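You operate a simulated robot arm through the tools that you are given. There is no shell and no other tool.

Carry out the task below with a simulated robot arm. There is one attempt and no reset: what you move stays moved.

JOB
On the grey board's form tick SIZE and AIRED in green; set the calendar four months on from its LAST.
Fine: marker back in its hole. After the ticks open the clip, leave it open and lay the form in the empty bay of the grey tray on this desk.

Only the result counts: the job must be done as asked and must still hold three seconds after the hand-in. Knocking over, shifting, dropping, spilling or breaking anything else fails it.

ROBOT AND FRAMES
A 6-joint arm with a two-finger gripper, fixed in place. Base frame: the origin is on the floor under the middle of its stand, x ahead of it, y to its left, z up; the work surface is at about z = 805. Readings come in mm, rad, newtons and seconds.
It reaches about 1417 mm from its shoulder. Its first joint turns from -2.897 to 2.897 rad. Payload 3.43 kg.
Tool frame: the origin (TCP) lies between the finger pads and is the grasp point; the fingertips stand 20 mm ahead of it; z points along the fingers, y is the line along which they close. The gripper opens to 190 mm; its body begins 248 mm behind the TCP.
Orientation is told as [roll, pitch, yaw] about the base's x, y, z axes, in that order, counted from this pose: with the fingers straight down and closing along the base's y, the tool's x points along the base's -x, its y along +y and its z along -z.

CONTROLS
- The arm moves only by the tool step_arm. Its argument "commands" is a list of rows, each a list of 7 numbers: the shift along the tool's x, y, z in mm, then the turn, a rotation vector about the tool's x, y, z in rad, then the gripper command, from -1 (fully open) to 1 (shut), values between in proportion. In form: [[dx, dy, dz, wx, wy, wz, claw], ...]. A call has 1 to 20 rows; each row shifts and turns the commanded pose from where the row before left it, along the tool's axes as they then stand. A row lasts 0.2 s, in which the tool goes at most 50 mm and 0.15 rad; a call with a longer step from one row to the next is refused whole, and so is a gripper value outside its range. Where a pose cannot be reached the arm comes as near as it can. A force on the tool above 90 N (or 10 N above the force at the start of the call, whichever is more), or a blocked arm, ends the call early, and 0.2 s more pass. The fingers move at their own pace (about 153 mm/s each) and stop on an object; they squeeze with about 28 N. The grip force told is the motor's: it shows also when the fingers shut on nothing. Time passes only in rows, and 0.2 s behind the last, so rows that do not move let the fingers close. It gives the time, the measured TCP pose, the force on the tool (base axes), the opening and the grip force at its end, in the units of the frame above (readings bear some noise), with the torque about the TCP (base axes, N m) and any sound that the robot's microphone picked up.
- Cameras (640 x 400 px; columns grow to the right, rows downward): "scene" is fixed at [398.2, -500.7, 1571.6]; the picture's right is [1.00, -0.06, 0.00], its down [-0.05, -0.93, -0.36] and it looks along [0.02, 0.36, -0.93] (base axes); focal length 276 px, centre (320, 200). "wrist" rides on the gripper at [70, -8, -288] in the tool frame; the picture's right is [0.12, 0.99, 0.00], its down [-0.96, 0.11, -0.25] and it looks along [-0.24, 0.03, 0.97] (tool axes); focal length 261 px, centre (320, 200). There is no depth. A picture from a camera that has moved, and an enlarged one, comes with that camera's place and axes in the base frame and with its lens.
- capture(camera): a new picture of that camera. The clock stands still meanwhile.
- raise_lower(by): moves the trunk up (or, below 0, down) by that many mm; the arm rides with it, the base frame stays. It gives what a move gives, with no picture.
- zoom(camera, box): a new picture of the part [left, top, right, bottom] of that camera's present view, enlarged. The clock stands still meanwhile.
- close_job(): hands the job in; it is judged then, once.

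Nothing tells you positions but the pictures and the camera data. Unless the task says otherwise, let go and move clear before handing in.

The tools are called as a command line: name --pt "numbers of a row" for each row, then --argument value for the rest, lists and objects as JSON in quotes. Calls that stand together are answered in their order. step_arm: Moves the arm, as the interface text tells. Its arguments: {"type":"object","properties":{"commands":{"type":"array","items":{"type":"array","items":{"type":"number"}}}},"required":["commands"]} The other tools are called the same way: raise_lower (by) moves the trunk up or down; capture (camera) takes a picture; zoom (camera, box) takes an enlarged picture of a part of a camera's view; close_job () hands the job in.

At the start:

```text
time: 0.0
tcp_pos: [657.7, -261.7, 1124.1]
tcp_rot: [-0.002, -0.001, 0.001]
ft_force: [-0.4, -0.7, -0.6]
wrist_torque: [0.0, -0.02, 0.02]
gripper_width: 190.2
grasp_force: 0.1
trunk travel left (down, up): [-200.0, 240.0]
```

scene: 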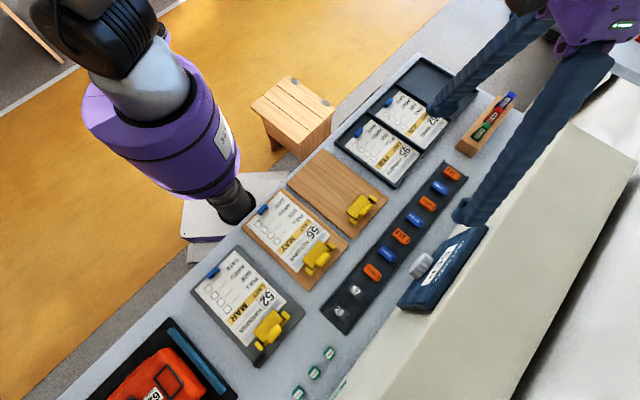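
wrist: 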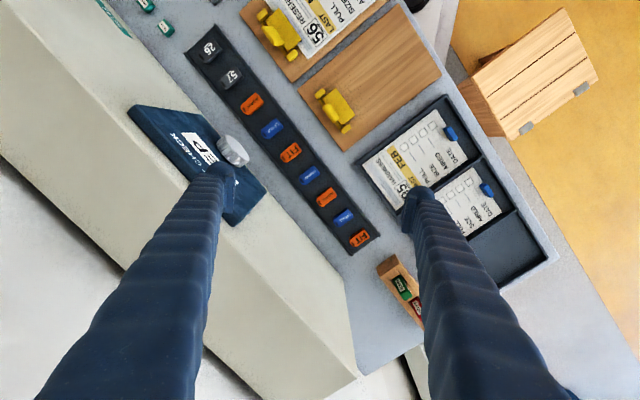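

I see a desk with a grey clipboard (form "52 ... LAST MAR"), wooden boards, a three-bay tray, a marker holder and a calendar-like device. I will take enlarged views first to locate everything.

zoom --camera "scene" --box '[180, 230, 320, 370]'

zoom --camera "scene" --box '[320, 40, 540, 200]'

zoom --camera "scene" --box '[300, 150, 500, 340]'

zoom --camera "wrist" --box '[100, 20, 400, 260]'

```text
2.86 times, centred on (250, 300) of scene
camera zoom: at [398.2, -500.7, 1571.6], right [1.0, -0.06, 0.0], down [-0.05, -0.93, -0.36], along [0.02, 0.36, -0.93], focal length 788 px, centre (520, -86)
```

zoom: 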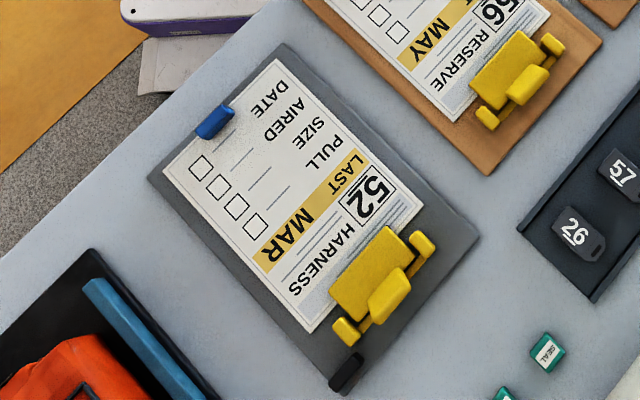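

```text
2.50 times, centred on (430, 120) of scene
camera zoom: at [398.2, -500.7, 1571.6], right [1.0, -0.06, 0.0], down [-0.05, -0.93, -0.36], along [0.02, 0.36, -0.93], focal length 690 px, centre (45, 400)
```

zoom: 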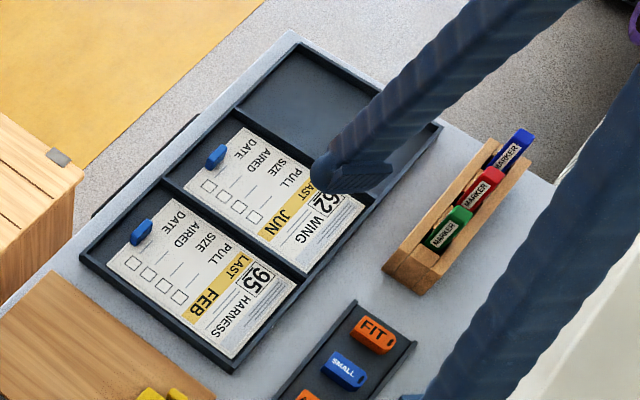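

```text
2.11 times, centred on (400, 245) of scene
camera zoom: at [398.2, -500.7, 1571.6], right [1.0, -0.06, 0.0], down [-0.05, -0.93, -0.36], along [0.02, 0.36, -0.93], focal length 581 px, centre (152, 105)
```

zoom: 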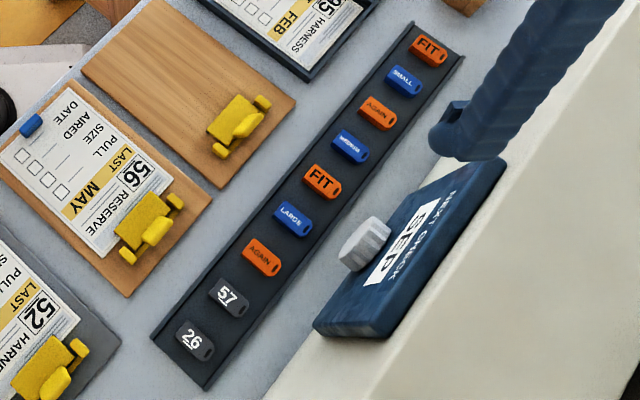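

```text
1.67 times, centred on (250, 140) of wrist
camera zoom: at [587.1, -270.7, 1411.5], right [-0.12, 0.99, 0.0], down [0.96, 0.12, 0.25], along [0.24, 0.03, -0.97], focal length 434 px, centre (437, 300)
```

zoom: 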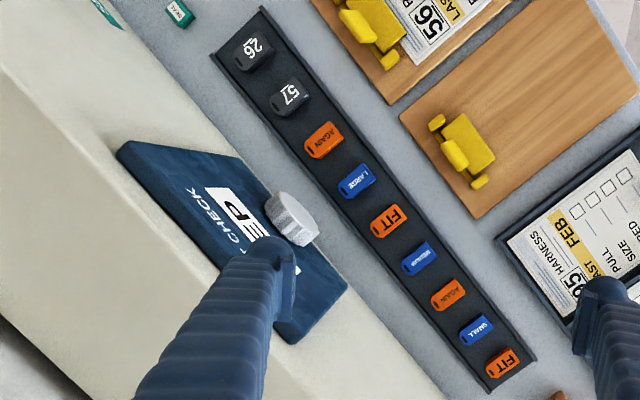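

The form says LAST MAR, so the calendar (now SEP) must end on JUL. I need closer views of the marker holder, calendar, clip and the rest of the desk.

zoom --camera "scene" --box '[440, 80, 530, 170]'

zoom --camera "scene" --box '[380, 210, 500, 330]'

zoom --camera "scene" --box '[40, 290, 360, 400]'

zoom --camera "wrist" --box '[350, 220, 470, 340]'

zoom --camera "wrist" --box '[110, 80, 290, 240]'

zoom --camera "scene" --box '[230, 290, 310, 370]'

```text
4.44 times, centred on (485, 125) of scene
camera zoom: at [398.2, -500.7, 1571.6], right [1.0, -0.06, 0.0], down [-0.05, -0.93, -0.36], along [0.02, 0.36, -0.93], focal length 1226 px, centre (-413, 533)
```

zoom: 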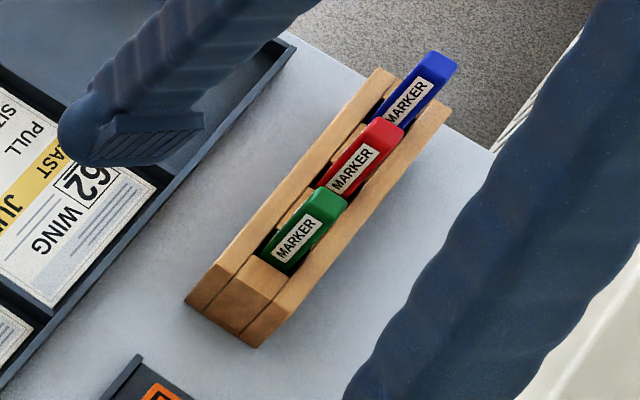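

```text
3.33 times, centred on (440, 270) of scene
camera zoom: at [398.2, -500.7, 1571.6], right [1.0, -0.06, 0.0], down [-0.05, -0.93, -0.36], along [0.02, 0.36, -0.93], focal length 920 px, centre (-80, -33)
```

zoom: 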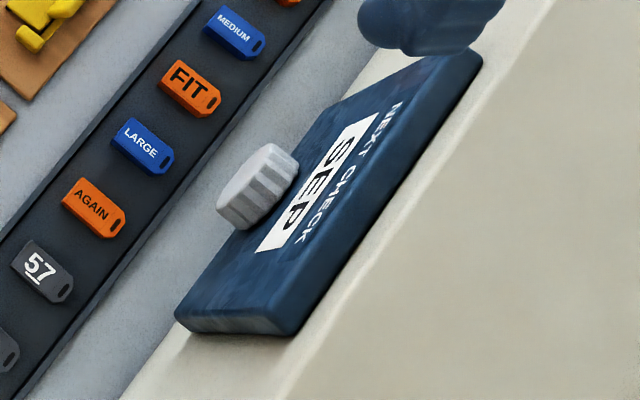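

```text
2.00 times, centred on (200, 345) of scene
camera zoom: at [398.2, -500.7, 1571.6], right [1.0, -0.06, 0.0], down [-0.05, -0.93, -0.36], along [0.02, 0.36, -0.93], focal length 552 px, centre (560, -90)
```

zoom: 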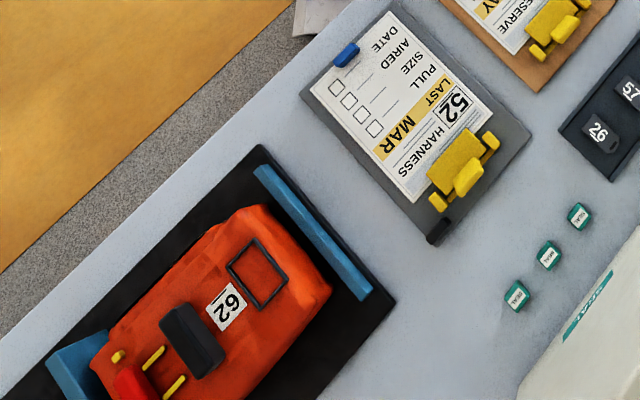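

```text
3.33 times, centred on (410, 280) of wrist
camera zoom: at [587.1, -270.7, 1411.5], right [-0.12, 0.99, 0.0], down [0.96, 0.12, 0.25], along [0.24, 0.03, -0.97], focal length 869 px, centre (20, -67)
```

zoom: 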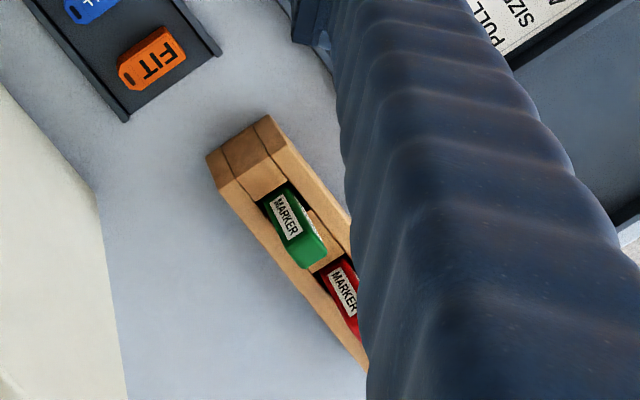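

```text
2.50 times, centred on (200, 160) of wrist
camera zoom: at [587.1, -270.7, 1411.5], right [-0.12, 0.99, 0.0], down [0.96, 0.12, 0.25], along [0.24, 0.03, -0.97], focal length 652 px, centre (620, 300)
```

zoom: 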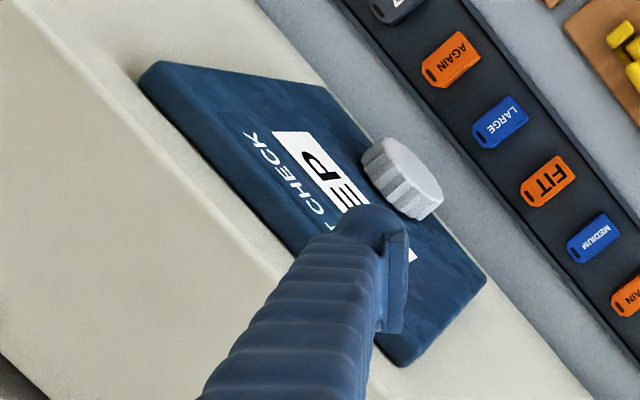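

```text
5.00 times, centred on (270, 330) of scene
camera zoom: at [398.2, -500.7, 1571.6], right [1.0, -0.06, 0.0], down [-0.05, -0.93, -0.36], along [0.02, 0.36, -0.93], focal length 1380 px, centre (570, -450)
```

zoom: 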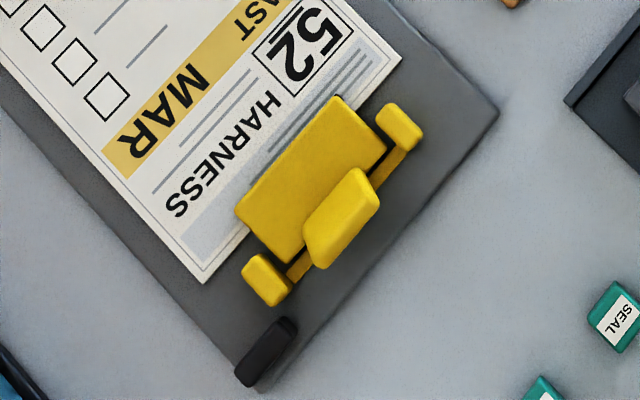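

The calendar appears to be an upright plate on the wall behind the desk, with its knob at about (633,-425,928). The marker holder is near (895,-48). I'll move above the holder for a closer look.

step_arm --pt "-34 30.5 0 0 0 0 -1" --pt "-34 30.5 0 0 0 0 -1" --pt "-34 30.5 0 0 0 0 -1" --pt "-34 30.5 0 0 0 0 -1" --pt "-34 30.5 0 0 0 0 -1" --pt "-34 30.5 0 0 0 0 -1" --pt "-33 30.5 0 0 0 0 -1" --pt "0 0 0 0 0 0 -1"

capture --camera "wrist"

capture --camera "scene"

```text
time: 1.8
tcp_pos: [893.3, -46.0, 1124.5]
tcp_rot: [0.002, -0.001, -0.001]
ft_force: [-0.2, -0.5, 0.1]
wrist_torque: [-0.06, -0.04, 0.01]
gripper_width: 190.1
grasp_force: 0.1
trunk travel left (down, up): [-200.0, 240.0]
```

```text
taken
camera wrist: at [824.0, -55.3, 1412.3], right [-0.12, 0.99, 0.0], down [0.96, 0.12, 0.25], along [0.25, 0.03, -0.97], focal length 261 px, centre (320, 200)
```

wrist: 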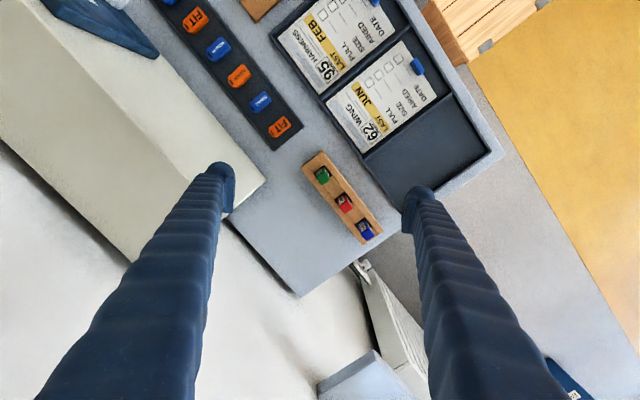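

```text
taken
```

scene: 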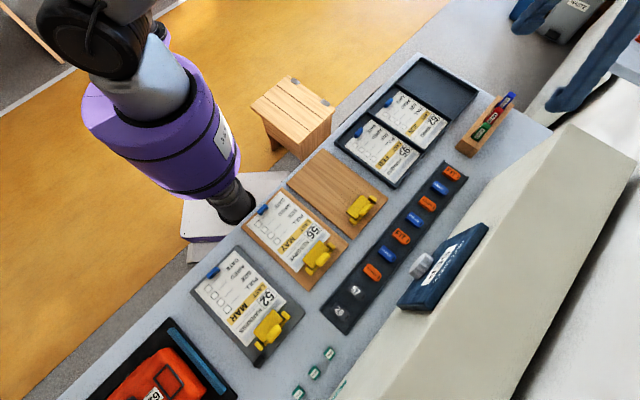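

zoom --camera "wrist" --box '[290, 140, 400, 250]'

zoom --camera "scene" --box '[450, 80, 530, 160]'

zoom --camera "scene" --box '[390, 210, 500, 320]'

zoom --camera "scene" --box '[330, 45, 490, 195]'

```text
3.64 times, centred on (345, 195) of wrist
camera zoom: at [824.0, -55.3, 1412.3], right [-0.12, 0.99, 0.0], down [0.96, 0.12, 0.25], along [0.25, 0.03, -0.97], focal length 948 px, centre (229, 218)
```

zoom: 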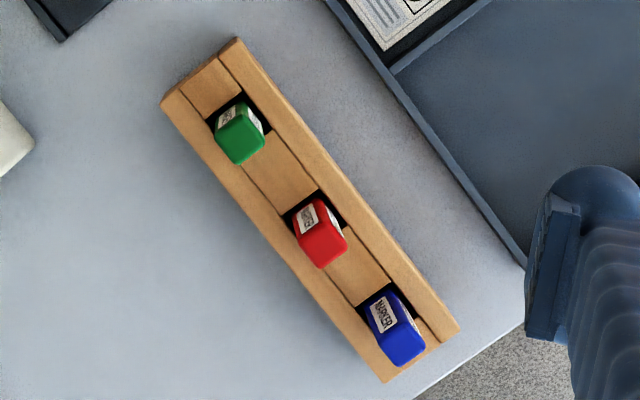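

```text
5.00 times, centred on (490, 120) of scene
camera zoom: at [398.2, -500.7, 1571.6], right [1.0, -0.06, 0.0], down [-0.05, -0.93, -0.36], along [0.02, 0.36, -0.93], focal length 1380 px, centre (-530, 600)
```

zoom: 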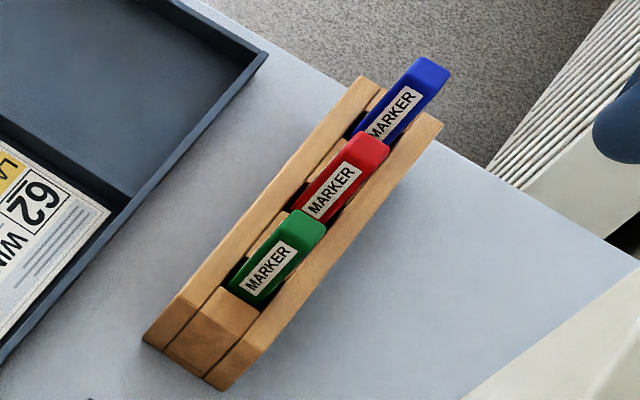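

```text
3.64 times, centred on (445, 265) of scene
camera zoom: at [398.2, -500.7, 1571.6], right [1.0, -0.06, 0.0], down [-0.05, -0.93, -0.36], along [0.02, 0.36, -0.93], focal length 1003 px, centre (-134, -36)
```

zoom: 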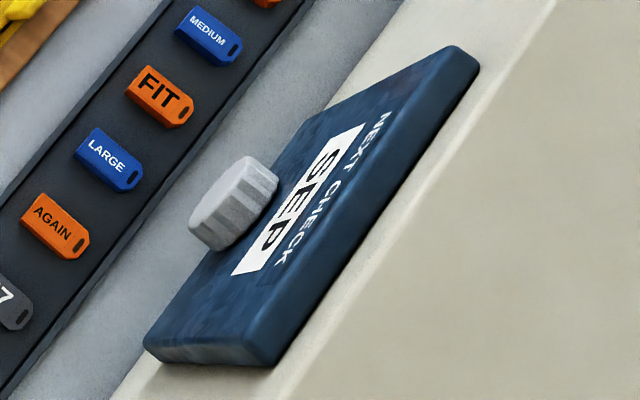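

```text
2.67 times, centred on (410, 120) of scene
camera zoom: at [398.2, -500.7, 1571.6], right [1.0, -0.06, 0.0], down [-0.05, -0.93, -0.36], along [0.02, 0.36, -0.93], focal length 736 px, centre (80, 413)
```

zoom: 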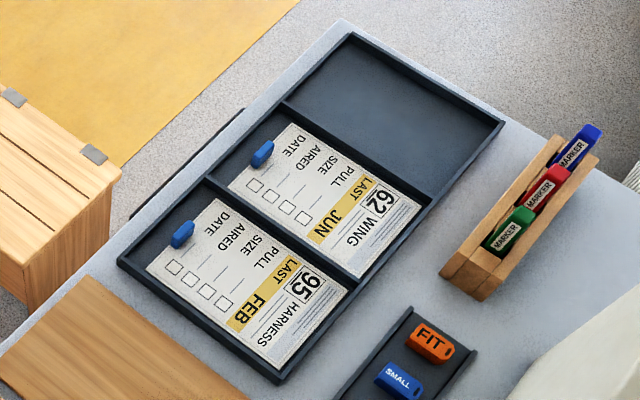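

zoom --camera "wrist" --box '[305, 155, 345, 195]'

zoom --camera "scene" --box '[465, 105, 505, 145]'

zoom --camera "scene" --box '[240, 300, 300, 360]'

zoom --camera "scene" --box '[295, 225, 355, 285]'

zoom --camera "scene" --box '[335, 180, 395, 240]'

```text
10.00 times, centred on (325, 175) of wrist
camera zoom: at [824.0, -55.3, 1412.3], right [-0.12, 0.99, 0.0], down [0.96, 0.12, 0.25], along [0.25, 0.03, -0.97], focal length 2606 px, centre (270, 450)
```

zoom: 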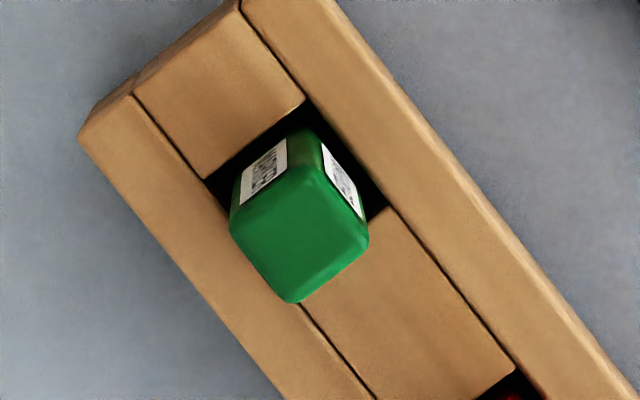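

```text
10.00 times, centred on (485, 125) of scene
camera zoom: at [398.2, -500.7, 1571.6], right [1.0, -0.06, 0.0], down [-0.05, -0.93, -0.36], along [0.02, 0.36, -0.93], focal length 2759 px, centre (-1330, 950)
```

zoom: 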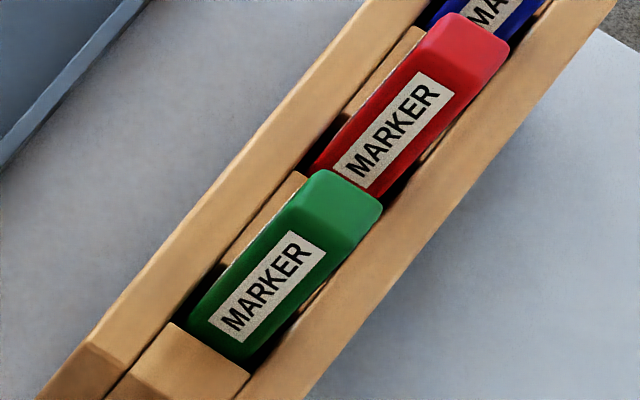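

```text
6.67 times, centred on (270, 330) of scene
camera zoom: at [398.2, -500.7, 1571.6], right [1.0, -0.06, 0.0], down [-0.05, -0.93, -0.36], along [0.02, 0.36, -0.93], focal length 1840 px, centre (653, -667)
```

zoom: 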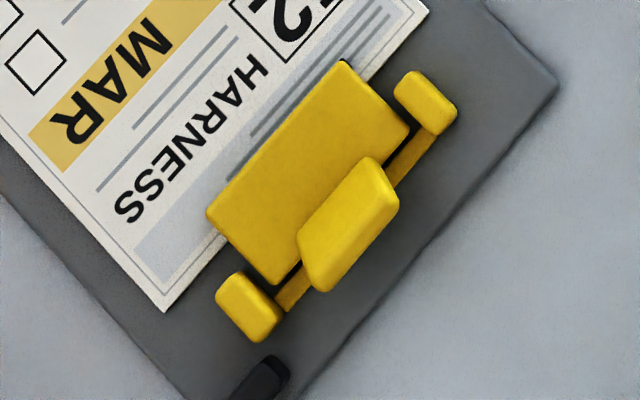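

```text
6.67 times, centred on (325, 255) of scene
camera zoom: at [398.2, -500.7, 1571.6], right [1.0, -0.06, 0.0], down [-0.05, -0.93, -0.36], along [0.02, 0.36, -0.93], focal length 1840 px, centre (287, -167)
```

zoom: 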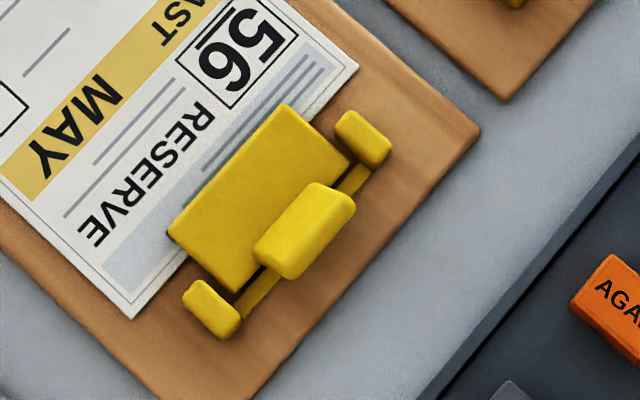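

```text
6.67 times, centred on (365, 210) of scene
camera zoom: at [398.2, -500.7, 1571.6], right [1.0, -0.06, 0.0], down [-0.05, -0.93, -0.36], along [0.02, 0.36, -0.93], focal length 1840 px, centre (20, 133)
```

zoom: 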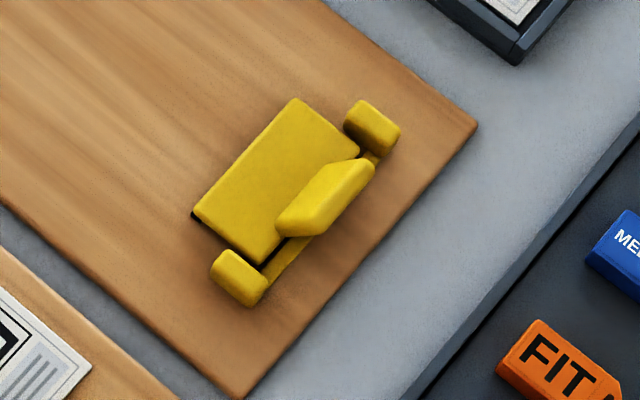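

The green marker's top is at about (912,-39,900), standing 47 mm out of a block at 45°. Next I go over the grey board to study the clip, the tab and the boxes.

step_arm --pt "39 -25 0 0 0 0 -1" --pt "39 -25 0 0 0 0 -1" --pt "39 -25 0 0 0 0 -1" --pt "39 -25 0 0 0 0 -1" --pt "39 -25 0 0 0 0 -1" --pt "39 -25 0 0 0 0 -1" --pt "39 -25 0 0 0 0 -1" --pt "39 -25 0 0 0 0 -1" --pt "39 -25 0 0 0 0 -1" --pt "39 -25 0 0 0 0 -1" --pt "39 -25 0 0 0 0 -1" --pt "39 -25 0 0 0 0 -1" --pt "39 -25 0 0 0 0 -1" --pt "39 -25 0 0 0 0 -1" --pt "39 -25 0 0 0 0 -1" --pt "39 -25 0 0 0 0 -1" --pt "39 -25 0 0 0 0 -1" --pt "0 0 0 0 0 0 -1"

capture --camera "wrist"

capture --camera "scene"

```text
time: 5.6
tcp_pos: [231.1, -474.6, 1125.5]
tcp_rot: [0.0, 0.0, 0.003]
ft_force: [0.6, -0.3, -0.8]
wrist_torque: [0.05, -0.01, 0.0]
gripper_width: 190.1
grasp_force: 0.0
trunk travel left (down, up): [-200.0, 240.0]
```

```text
taken
camera wrist: at [160.5, -483.7, 1412.6], right [-0.12, 0.99, 0.0], down [0.96, 0.12, 0.25], along [0.25, 0.03, -0.97], focal length 261 px, centre (320, 200)
```

wrist: 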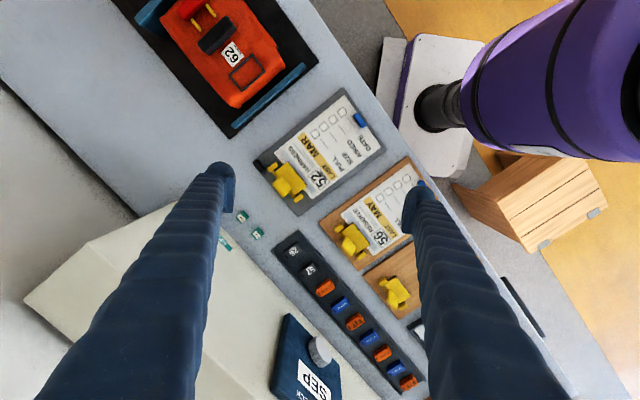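

```text
taken
```

scene: 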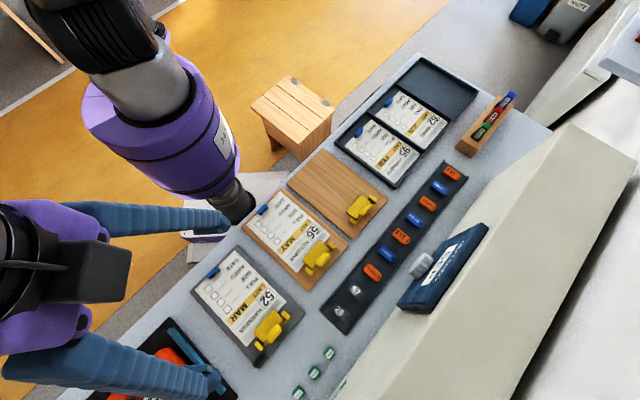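

zoom --camera "wrist" --box '[240, 80, 390, 220]'

zoom --camera "wrist" --box '[250, 145, 320, 215]'

zoom --camera "wrist" --box '[320, 205, 420, 315]'

zoom --camera "wrist" --box '[260, 290, 370, 400]'

```text
2.86 times, centred on (315, 150) of wrist
camera zoom: at [160.5, -483.7, 1412.6], right [-0.12, 0.99, 0.0], down [0.96, 0.12, 0.25], along [0.25, 0.03, -0.97], focal length 745 px, centre (334, 343)
```

zoom: 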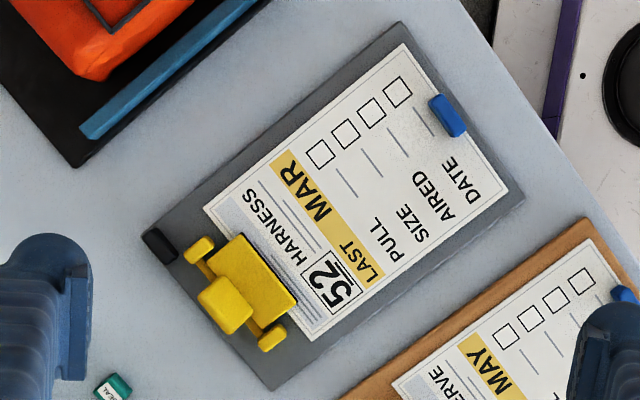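

```text
5.71 times, centred on (285, 180) of wrist
camera zoom: at [160.5, -483.7, 1412.6], right [-0.12, 0.99, 0.0], down [0.96, 0.12, 0.25], along [0.25, 0.03, -0.97], focal length 1489 px, centre (520, 314)
```

zoom: 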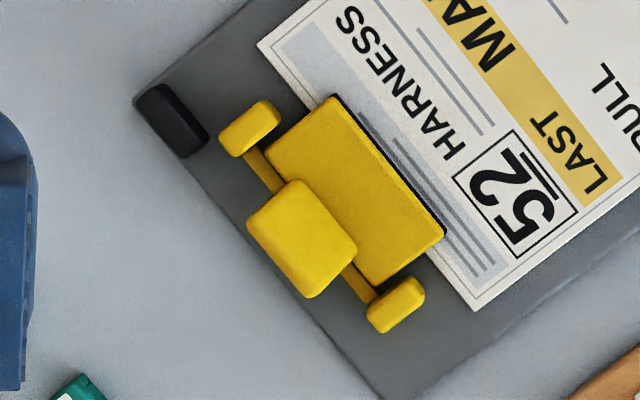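

```text
3.64 times, centred on (370, 260) of wrist
camera zoom: at [160.5, -483.7, 1412.6], right [-0.12, 0.99, 0.0], down [0.96, 0.12, 0.25], along [0.25, 0.03, -0.97], focal length 948 px, centre (138, -18)
```

zoom: 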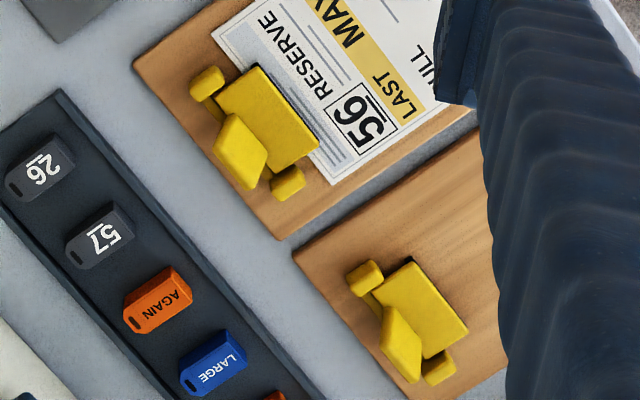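

```text
3.64 times, centred on (315, 345) of wrist
camera zoom: at [160.5, -483.7, 1412.6], right [-0.12, 0.99, 0.0], down [0.96, 0.12, 0.25], along [0.25, 0.03, -0.97], focal length 948 px, centre (338, -327)
```

zoom: 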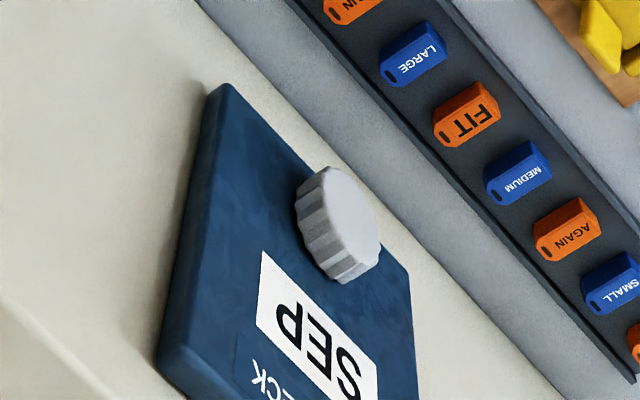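

The clip's lever is a yellow plate that rises at about 45° behind its hinge, with its outer edge near (293,-560,857). I expect pressing it down opens the jaw. I'll fetch the green marker first, moving back above the holder with the fingers turned across the block.

step_arm --pt "-40.06 25.62 0 0 0 0 -1" --pt "-40.06 25.62 0 0 0 0 -1" --pt "-40.06 25.62 0 0 0 0 -1" --pt "-40.06 25.62 0 0 0 0 -1" --pt "-40.06 25.62 0 0 0 0 -1" --pt "-40.06 25.62 0 0 0 0 -1" --pt "-40.06 25.62 0 0 0 0 -1" --pt "-40.06 25.62 0 0 0 0 -1" --pt "-40.06 25.62 0 0 0 0 -1" --pt "-40.06 25.62 0 0 0 0 -1" --pt "-40.06 25.62 0 0 0 0 -1" --pt "-40.06 25.62 0 0 0 0 -1" --pt "-40.06 25.62 0 0 0 0 -1" --pt "-40.06 25.62 0 0 0 0 -1" --pt "-40.06 25.62 0 0 0 0 -1" --pt "-40.06 25.62 0 0 0 0 -1" --pt "-40.06 25.62 0 0 0 0 -1" --pt "0 0 0 0 0 0 -1"

step_arm --pt "0 0 0 0 0 -0.1309 0.2" --pt "0 0 0 0 0 -0.1309 0.2" --pt "0 0 0 0 0 -0.1309 0.2" --pt "0 0 0 0 0 -0.1309 0.2" --pt "0 0 0 0 0 -0.1309 0.2" --pt "0 0 0 0 0 -0.1309 0.2" --pt "0 0 30 0 0 0 0.2" --pt "0 0 30 0 0 0 0.2" --pt "0 0 30 0 0 0 0.2" --pt "0 0 0 0 0 0 0.2"

capture --camera "wrist"

capture --camera "scene"

```text
time: 9.4
tcp_pos: [911.8, -37.4, 1125.0]
tcp_rot: [0.001, 0.0, 0.001]
ft_force: [-0.9, -0.6, 0.9]
wrist_torque: [-0.09, -0.06, 0.01]
gripper_width: 190.1
grasp_force: 0.0
trunk travel left (down, up): [-200.0, 240.0]
```

```text
time: 11.6
tcp_pos: [912.4, -38.4, 1032.7]
tcp_rot: [0.0, 0.001, 0.787]
ft_force: [-0.2, 1.2, 0.5]
wrist_torque: [0.01, 0.0, 0.01]
gripper_width: 75.9
grasp_force: 0.1
trunk travel left (down, up): [-200.0, 240.0]
```

```text
taken
camera wrist: at [869.3, -94.1, 1320.8], right [-0.79, 0.62, 0.0], down [0.6, 0.76, 0.25], along [0.15, 0.19, -0.97], focal length 261 px, centre (320, 200)
```

wrist: 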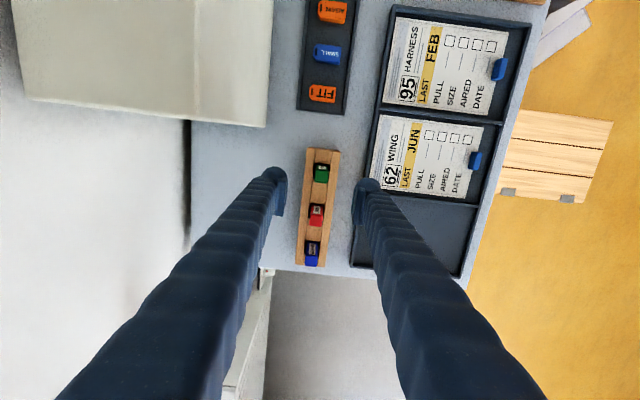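

```text
taken
```

scene: 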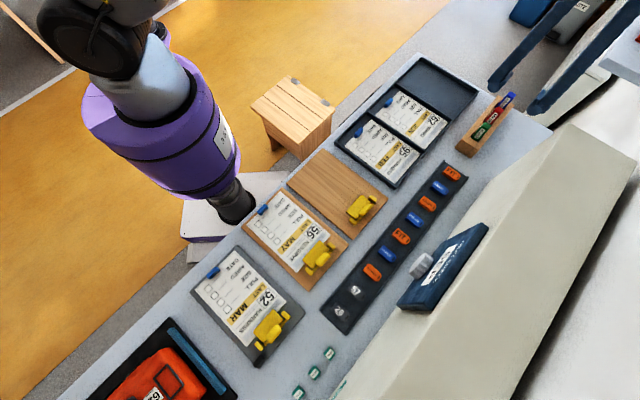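

zoom --camera "wrist" --box '[260, 120, 380, 240]'

zoom --camera "wrist" --box '[300, 145, 340, 185]'

zoom --camera "wrist" --box '[340, 0, 540, 280]'

```text
3.33 times, centred on (320, 180) of wrist
camera zoom: at [869.3, -94.1, 1320.8], right [-0.79, 0.62, 0.0], down [0.6, 0.76, 0.25], along [0.15, 0.19, -0.97], focal length 869 px, centre (320, 267)
```

zoom: 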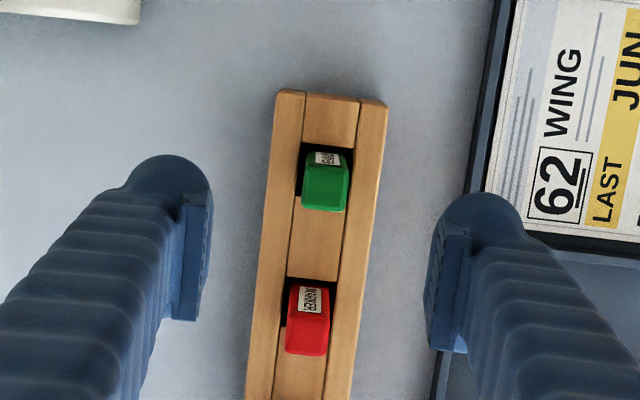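

```text
10.00 times, centred on (320, 165) of wrist
camera zoom: at [869.3, -94.1, 1320.8], right [-0.79, 0.62, 0.0], down [0.6, 0.76, 0.25], along [0.15, 0.19, -0.97], focal length 2606 px, centre (320, 550)
```

zoom: 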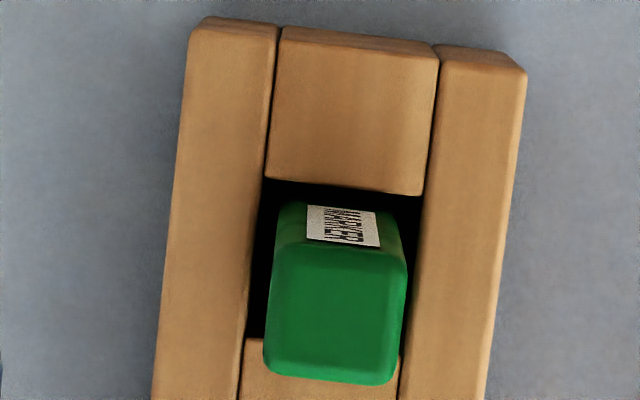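

```text
1.43 times, centred on (440, 140) of wrist
camera zoom: at [869.3, -94.1, 1320.8], right [-0.79, 0.62, 0.0], down [0.6, 0.76, 0.25], along [0.15, 0.19, -0.97], focal length 372 px, centre (149, 286)
```

zoom: 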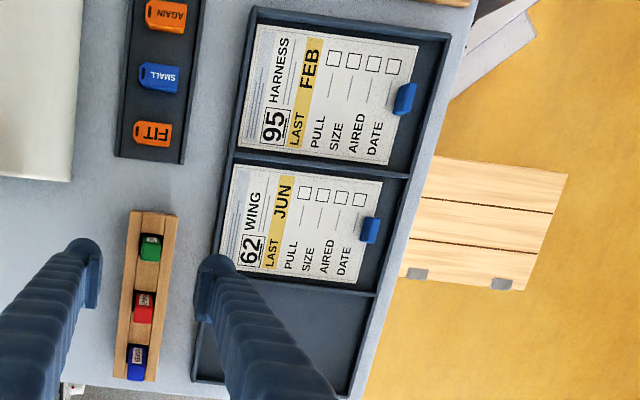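

step_arm --pt "1 1.5 40 0 0 0 0.2" --pt "0 0 40 0 0 0 0.2" --pt "0 0 0 0 0 0 0.2"

zoom --camera "wrist" --box '[260, 120, 380, 240]'

zoom --camera "scene" --box '[440, 60, 560, 180]'

```text
time: 12.4
tcp_pos: [911.1, -36.9, 954.3]
tcp_rot: [0.001, -0.001, 0.786]
ft_force: [0.1, 0.1, -0.2]
wrist_torque: [0.03, -0.01, -0.01]
gripper_width: 75.9
grasp_force: 0.0
trunk travel left (down, up): [-200.0, 240.0]
```

```text
3.33 times, centred on (320, 180) of wrist
camera zoom: at [867.4, -93.7, 1240.7], right [-0.79, 0.62, 0.0], down [0.6, 0.76, 0.25], along [0.15, 0.19, -0.97], focal length 869 px, centre (320, 267)
```

zoom: 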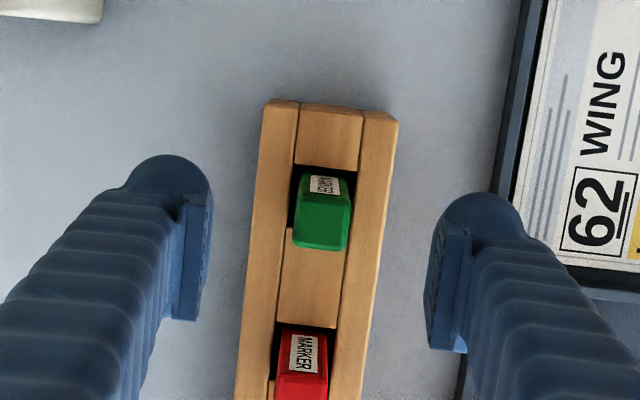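

```text
3.33 times, centred on (500, 120) of scene
camera zoom: at [398.2, -500.7, 1571.6], right [1.0, -0.06, 0.0], down [-0.05, -0.93, -0.36], along [0.02, 0.36, -0.93], focal length 920 px, centre (-280, 467)
```

zoom: 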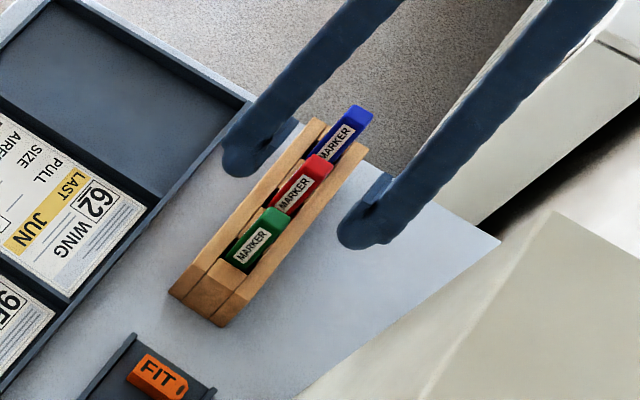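

The marker lies centred between the pads, so I descend and close on it.

step_arm --pt "0 0 35 0 0 0 0.2" --pt "0 0 25 0 0 0 0.2" --pt "0 0 10 0 0 0 0.2" --pt "0 0 0 0 0 0 0.2"

zoom --camera "scene" --box '[440, 80, 540, 180]'

zoom --camera "wrist" --box '[260, 120, 380, 240]'

```text
time: 13.4
tcp_pos: [910.6, -36.5, 884.2]
tcp_rot: [0.001, 0.001, 0.787]
ft_force: [0.5, 0.1, 0.0]
wrist_torque: [0.04, 0.04, 0.01]
gripper_width: 76.1
grasp_force: 0.0
trunk travel left (down, up): [-200.0, 240.0]
```

```text
4.00 times, centred on (490, 130) of scene
camera zoom: at [398.2, -500.7, 1571.6], right [1.0, -0.06, 0.0], down [-0.05, -0.93, -0.36], along [0.02, 0.36, -0.93], focal length 1104 px, centre (-360, 480)
```

zoom: 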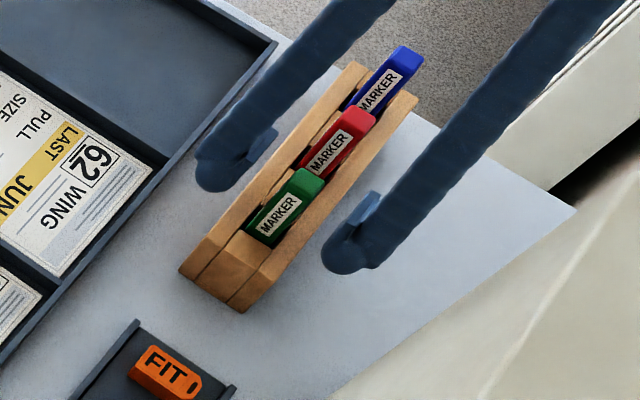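

```text
3.33 times, centred on (320, 180) of wrist
camera zoom: at [867.3, -93.2, 1171.3], right [-0.79, 0.62, 0.0], down [0.6, 0.76, 0.25], along [0.15, 0.19, -0.97], focal length 869 px, centre (320, 267)
```

zoom: 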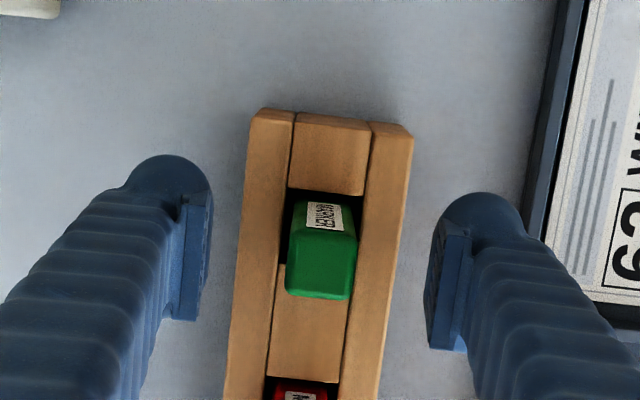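

step_arm --pt "0 0 0 0 0 0 1" --pt "0 0 0 0 0 0 1" --pt "0 0 0 0 0 0 1"

zoom --camera "wrist" --box '[260, 120, 380, 240]'

```text
time: 14.2
tcp_pos: [909.7, -37.0, 881.8]
tcp_rot: [0.0, 0.002, 0.786]
ft_force: [0.4, 0.2, 0.1]
wrist_torque: [0.04, 0.0, -0.02]
gripper_width: 20.0
grasp_force: 27.8
trunk travel left (down, up): [-200.0, 240.0]
```

```text
3.33 times, centred on (320, 180) of wrist
camera zoom: at [867.3, -93.2, 1171.4], right [-0.79, 0.62, 0.0], down [0.6, 0.76, 0.25], along [0.15, 0.19, -0.97], focal length 869 px, centre (320, 267)
```

zoom: 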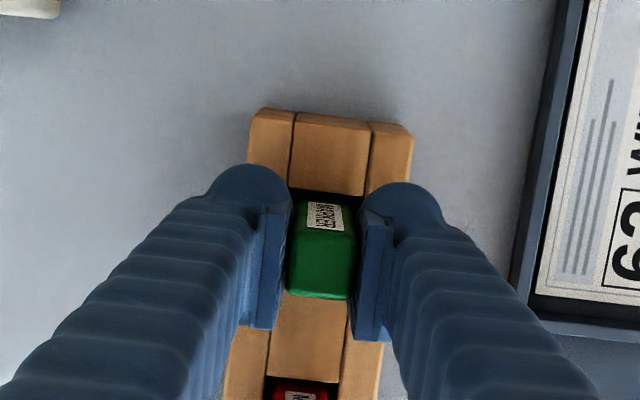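

Grip is at 20 mm with 28 N on the green marker. I lift it straight out and look at it.

step_arm --pt "0 0 -15 0 0 0 1" --pt "0 0 -25 0 0 0 1" --pt "0 0 -40 0 0 0 1" --pt "0 0 -40 0 0 0 1" --pt "0 0 -40 0 0 0 1" --pt "0 0 0 0 0 0 1"

zoom --camera "scene" --box '[440, 60, 560, 180]'

zoom --camera "wrist" --box '[260, 120, 380, 240]'

```text
time: 15.6
tcp_pos: [910.4, -38.1, 1043.6]
tcp_rot: [0.002, 0.003, 0.788]
ft_force: [0.5, 0.1, -0.4]
wrist_torque: [-0.02, -0.02, 0.02]
gripper_width: 20.3
grasp_force: 28.1
trunk travel left (down, up): [-200.0, 240.0]
```

```text
3.33 times, centred on (500, 120) of scene
camera zoom: at [398.2, -500.7, 1571.6], right [1.0, -0.06, 0.0], down [-0.05, -0.93, -0.36], along [0.02, 0.36, -0.93], focal length 920 px, centre (-280, 467)
```

zoom: 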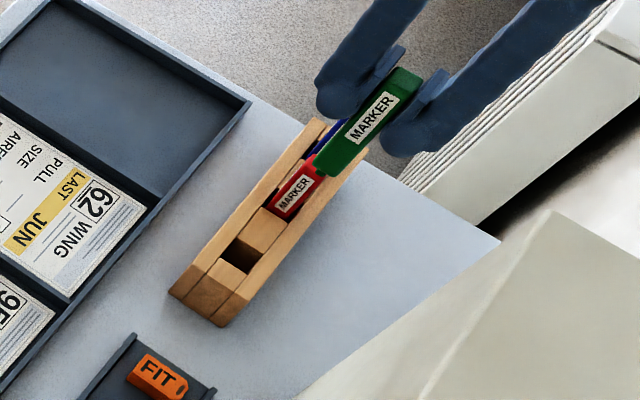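

```text
3.33 times, centred on (320, 180) of wrist
camera zoom: at [867.9, -94.4, 1332.0], right [-0.79, 0.62, 0.0], down [0.6, 0.76, 0.25], along [0.15, 0.19, -0.97], focal length 869 px, centre (320, 267)
```

zoom: 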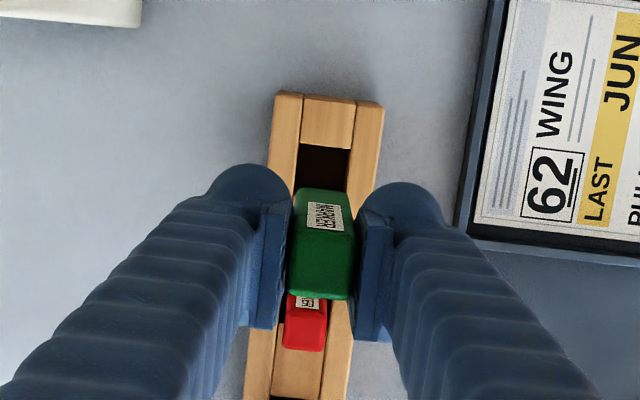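

zoom --camera "scene" --box '[490, 70, 535, 115]'

zoom --camera "scene" --box '[460, 110, 500, 150]'

```text
8.89 times, centred on (512, 92) of scene
camera zoom: at [398.2, -500.7, 1571.6], right [1.0, -0.06, 0.0], down [-0.05, -0.93, -0.36], along [0.02, 0.36, -0.93], focal length 2453 px, centre (-1391, 1156)
```

zoom: 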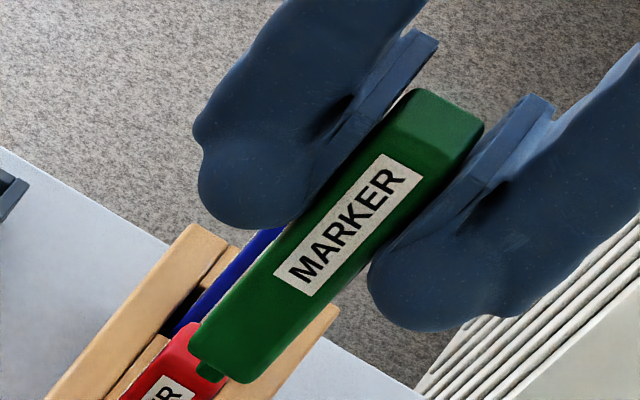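

```text
10.00 times, centred on (480, 130) of scene
camera zoom: at [398.2, -500.7, 1571.6], right [1.0, -0.06, 0.0], down [-0.05, -0.93, -0.36], along [0.02, 0.36, -0.93], focal length 2759 px, centre (-1280, 900)
```

zoom: 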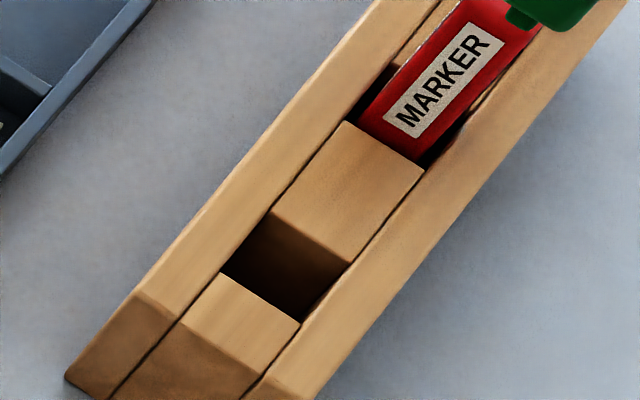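

The marker has a small nib at its lower end, about 75–80 mm below the TCP. I carry it over to the grey board's form, keeping it high.

step_arm --pt "44.8 12.24 0 0 0 0 1" --pt "44.8 12.24 0 0 0 0 1" --pt "44.8 12.24 0 0 0 0 1" --pt "44.8 12.24 0 0 0 0 1" --pt "44.8 12.24 0 0 0 0 1" --pt "44.8 12.24 0 0 0 0 1" --pt "44.8 12.24 0 0 0 0 1" --pt "44.8 12.24 0 0 0 0 1" --pt "44.8 12.24 0 0 0 0 1" --pt "44.8 12.24 0 0 0 0 1" --pt "44.8 12.24 0 0 0 0 1" --pt "44.8 12.24 0 0 0 0 1" --pt "44.8 12.24 0 0 0 0 1" --pt "44.8 12.24 0 0 0 0 1" --pt "44.8 12.24 0 0 0 0 1" --pt "44.8 12.24 0 0 0 0 1" --pt "44.8 12.24 0 0 0 0 1" --pt "44.8 12.24 0 0 0 0 1" --pt "44.8 12.24 0 0 0 0 1" --pt "0 0 0 0 0 0 1"

capture --camera "wrist"

capture --camera "scene"

```text
time: 19.8
tcp_pos: [143.7, -476.4, 1042.6]
tcp_rot: [0.0, -0.001, 0.787]
ft_force: [0.0, -0.2, -0.4]
wrist_torque: [0.06, -0.01, -0.03]
gripper_width: 20.7
grasp_force: 27.7
trunk travel left (down, up): [-200.0, 240.0]
```

```text
taken
camera wrist: at [100.5, -532.5, 1331.6], right [-0.79, 0.62, 0.0], down [0.6, 0.76, 0.25], along [0.15, 0.2, -0.97], focal length 261 px, centre (320, 200)
```

wrist: 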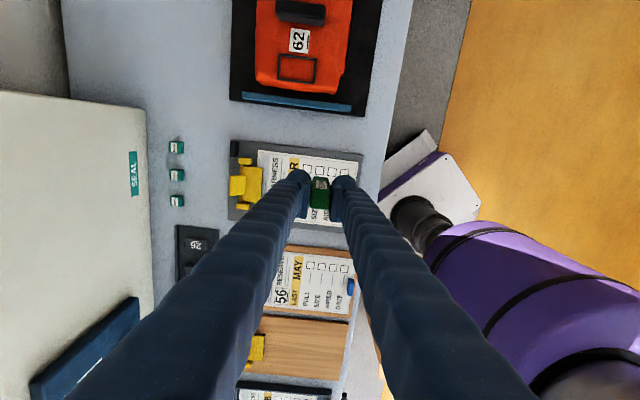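

```text
taken
```

scene: 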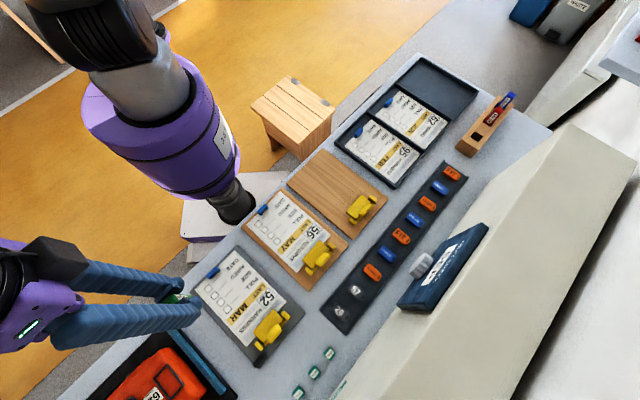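

zoom --camera "wrist" --box '[260, 130, 380, 230]'

zoom --camera "scene" --box '[150, 240, 270, 340]'

```text
4.00 times, centred on (320, 180) of wrist
camera zoom: at [100.5, -532.5, 1331.6], right [-0.79, 0.62, 0.0], down [0.6, 0.76, 0.25], along [0.15, 0.2, -0.97], focal length 1043 px, centre (320, 280)
```

zoom: 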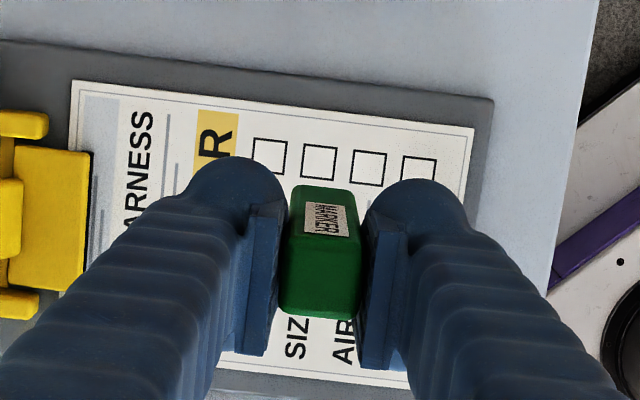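

```text
4.00 times, centred on (210, 290) of scene
camera zoom: at [398.2, -500.7, 1571.6], right [1.0, -0.06, 0.0], down [-0.05, -0.93, -0.36], along [0.02, 0.36, -0.93], focal length 1104 px, centre (760, -160)
```

zoom: 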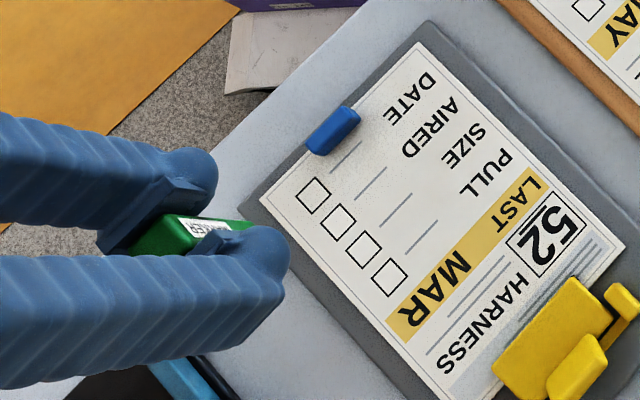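

SIZE's box lies within 1 mm of directly below the TCP, and AIRED is 25 mm further along tool y. I descend part way and check.

step_arm --pt "-0.8 -0.5 40 0 0 0 1" --pt "0 0 40 0 0 0 1" --pt "0 0 30 0 0 0 1" --pt "0 0 20 0 0 0 1" --pt "0 0 0 0 0 0 1"

zoom --camera "wrist" --box '[260, 110, 380, 210]'

zoom --camera "scene" --box '[170, 250, 270, 330]'

```text
time: 21.0
tcp_pos: [145.4, -478.3, 913.3]
tcp_rot: [0.0, 0.001, 0.788]
ft_force: [-0.5, 0.1, -0.7]
wrist_torque: [0.01, 0.0, -0.02]
gripper_width: 20.4
grasp_force: 27.7
trunk travel left (down, up): [-200.0, 240.0]
```

```text
4.00 times, centred on (320, 160) of wrist
camera zoom: at [102.1, -533.1, 1201.2], right [-0.79, 0.62, 0.0], down [0.6, 0.76, 0.25], along [0.15, 0.19, -0.97], focal length 1043 px, centre (320, 360)
```

zoom: 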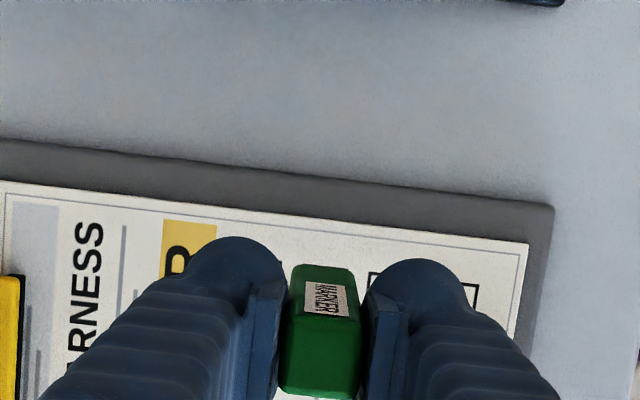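

```text
5.00 times, centred on (220, 290) of scene
camera zoom: at [398.2, -500.7, 1571.6], right [1.0, -0.06, 0.0], down [-0.05, -0.93, -0.36], along [0.02, 0.36, -0.93], focal length 1380 px, centre (820, -250)
```

zoom: 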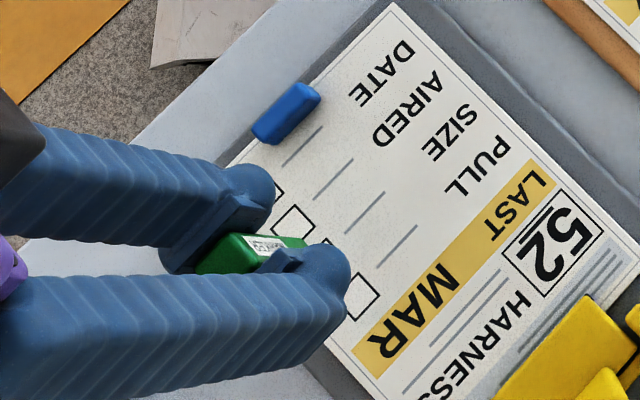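

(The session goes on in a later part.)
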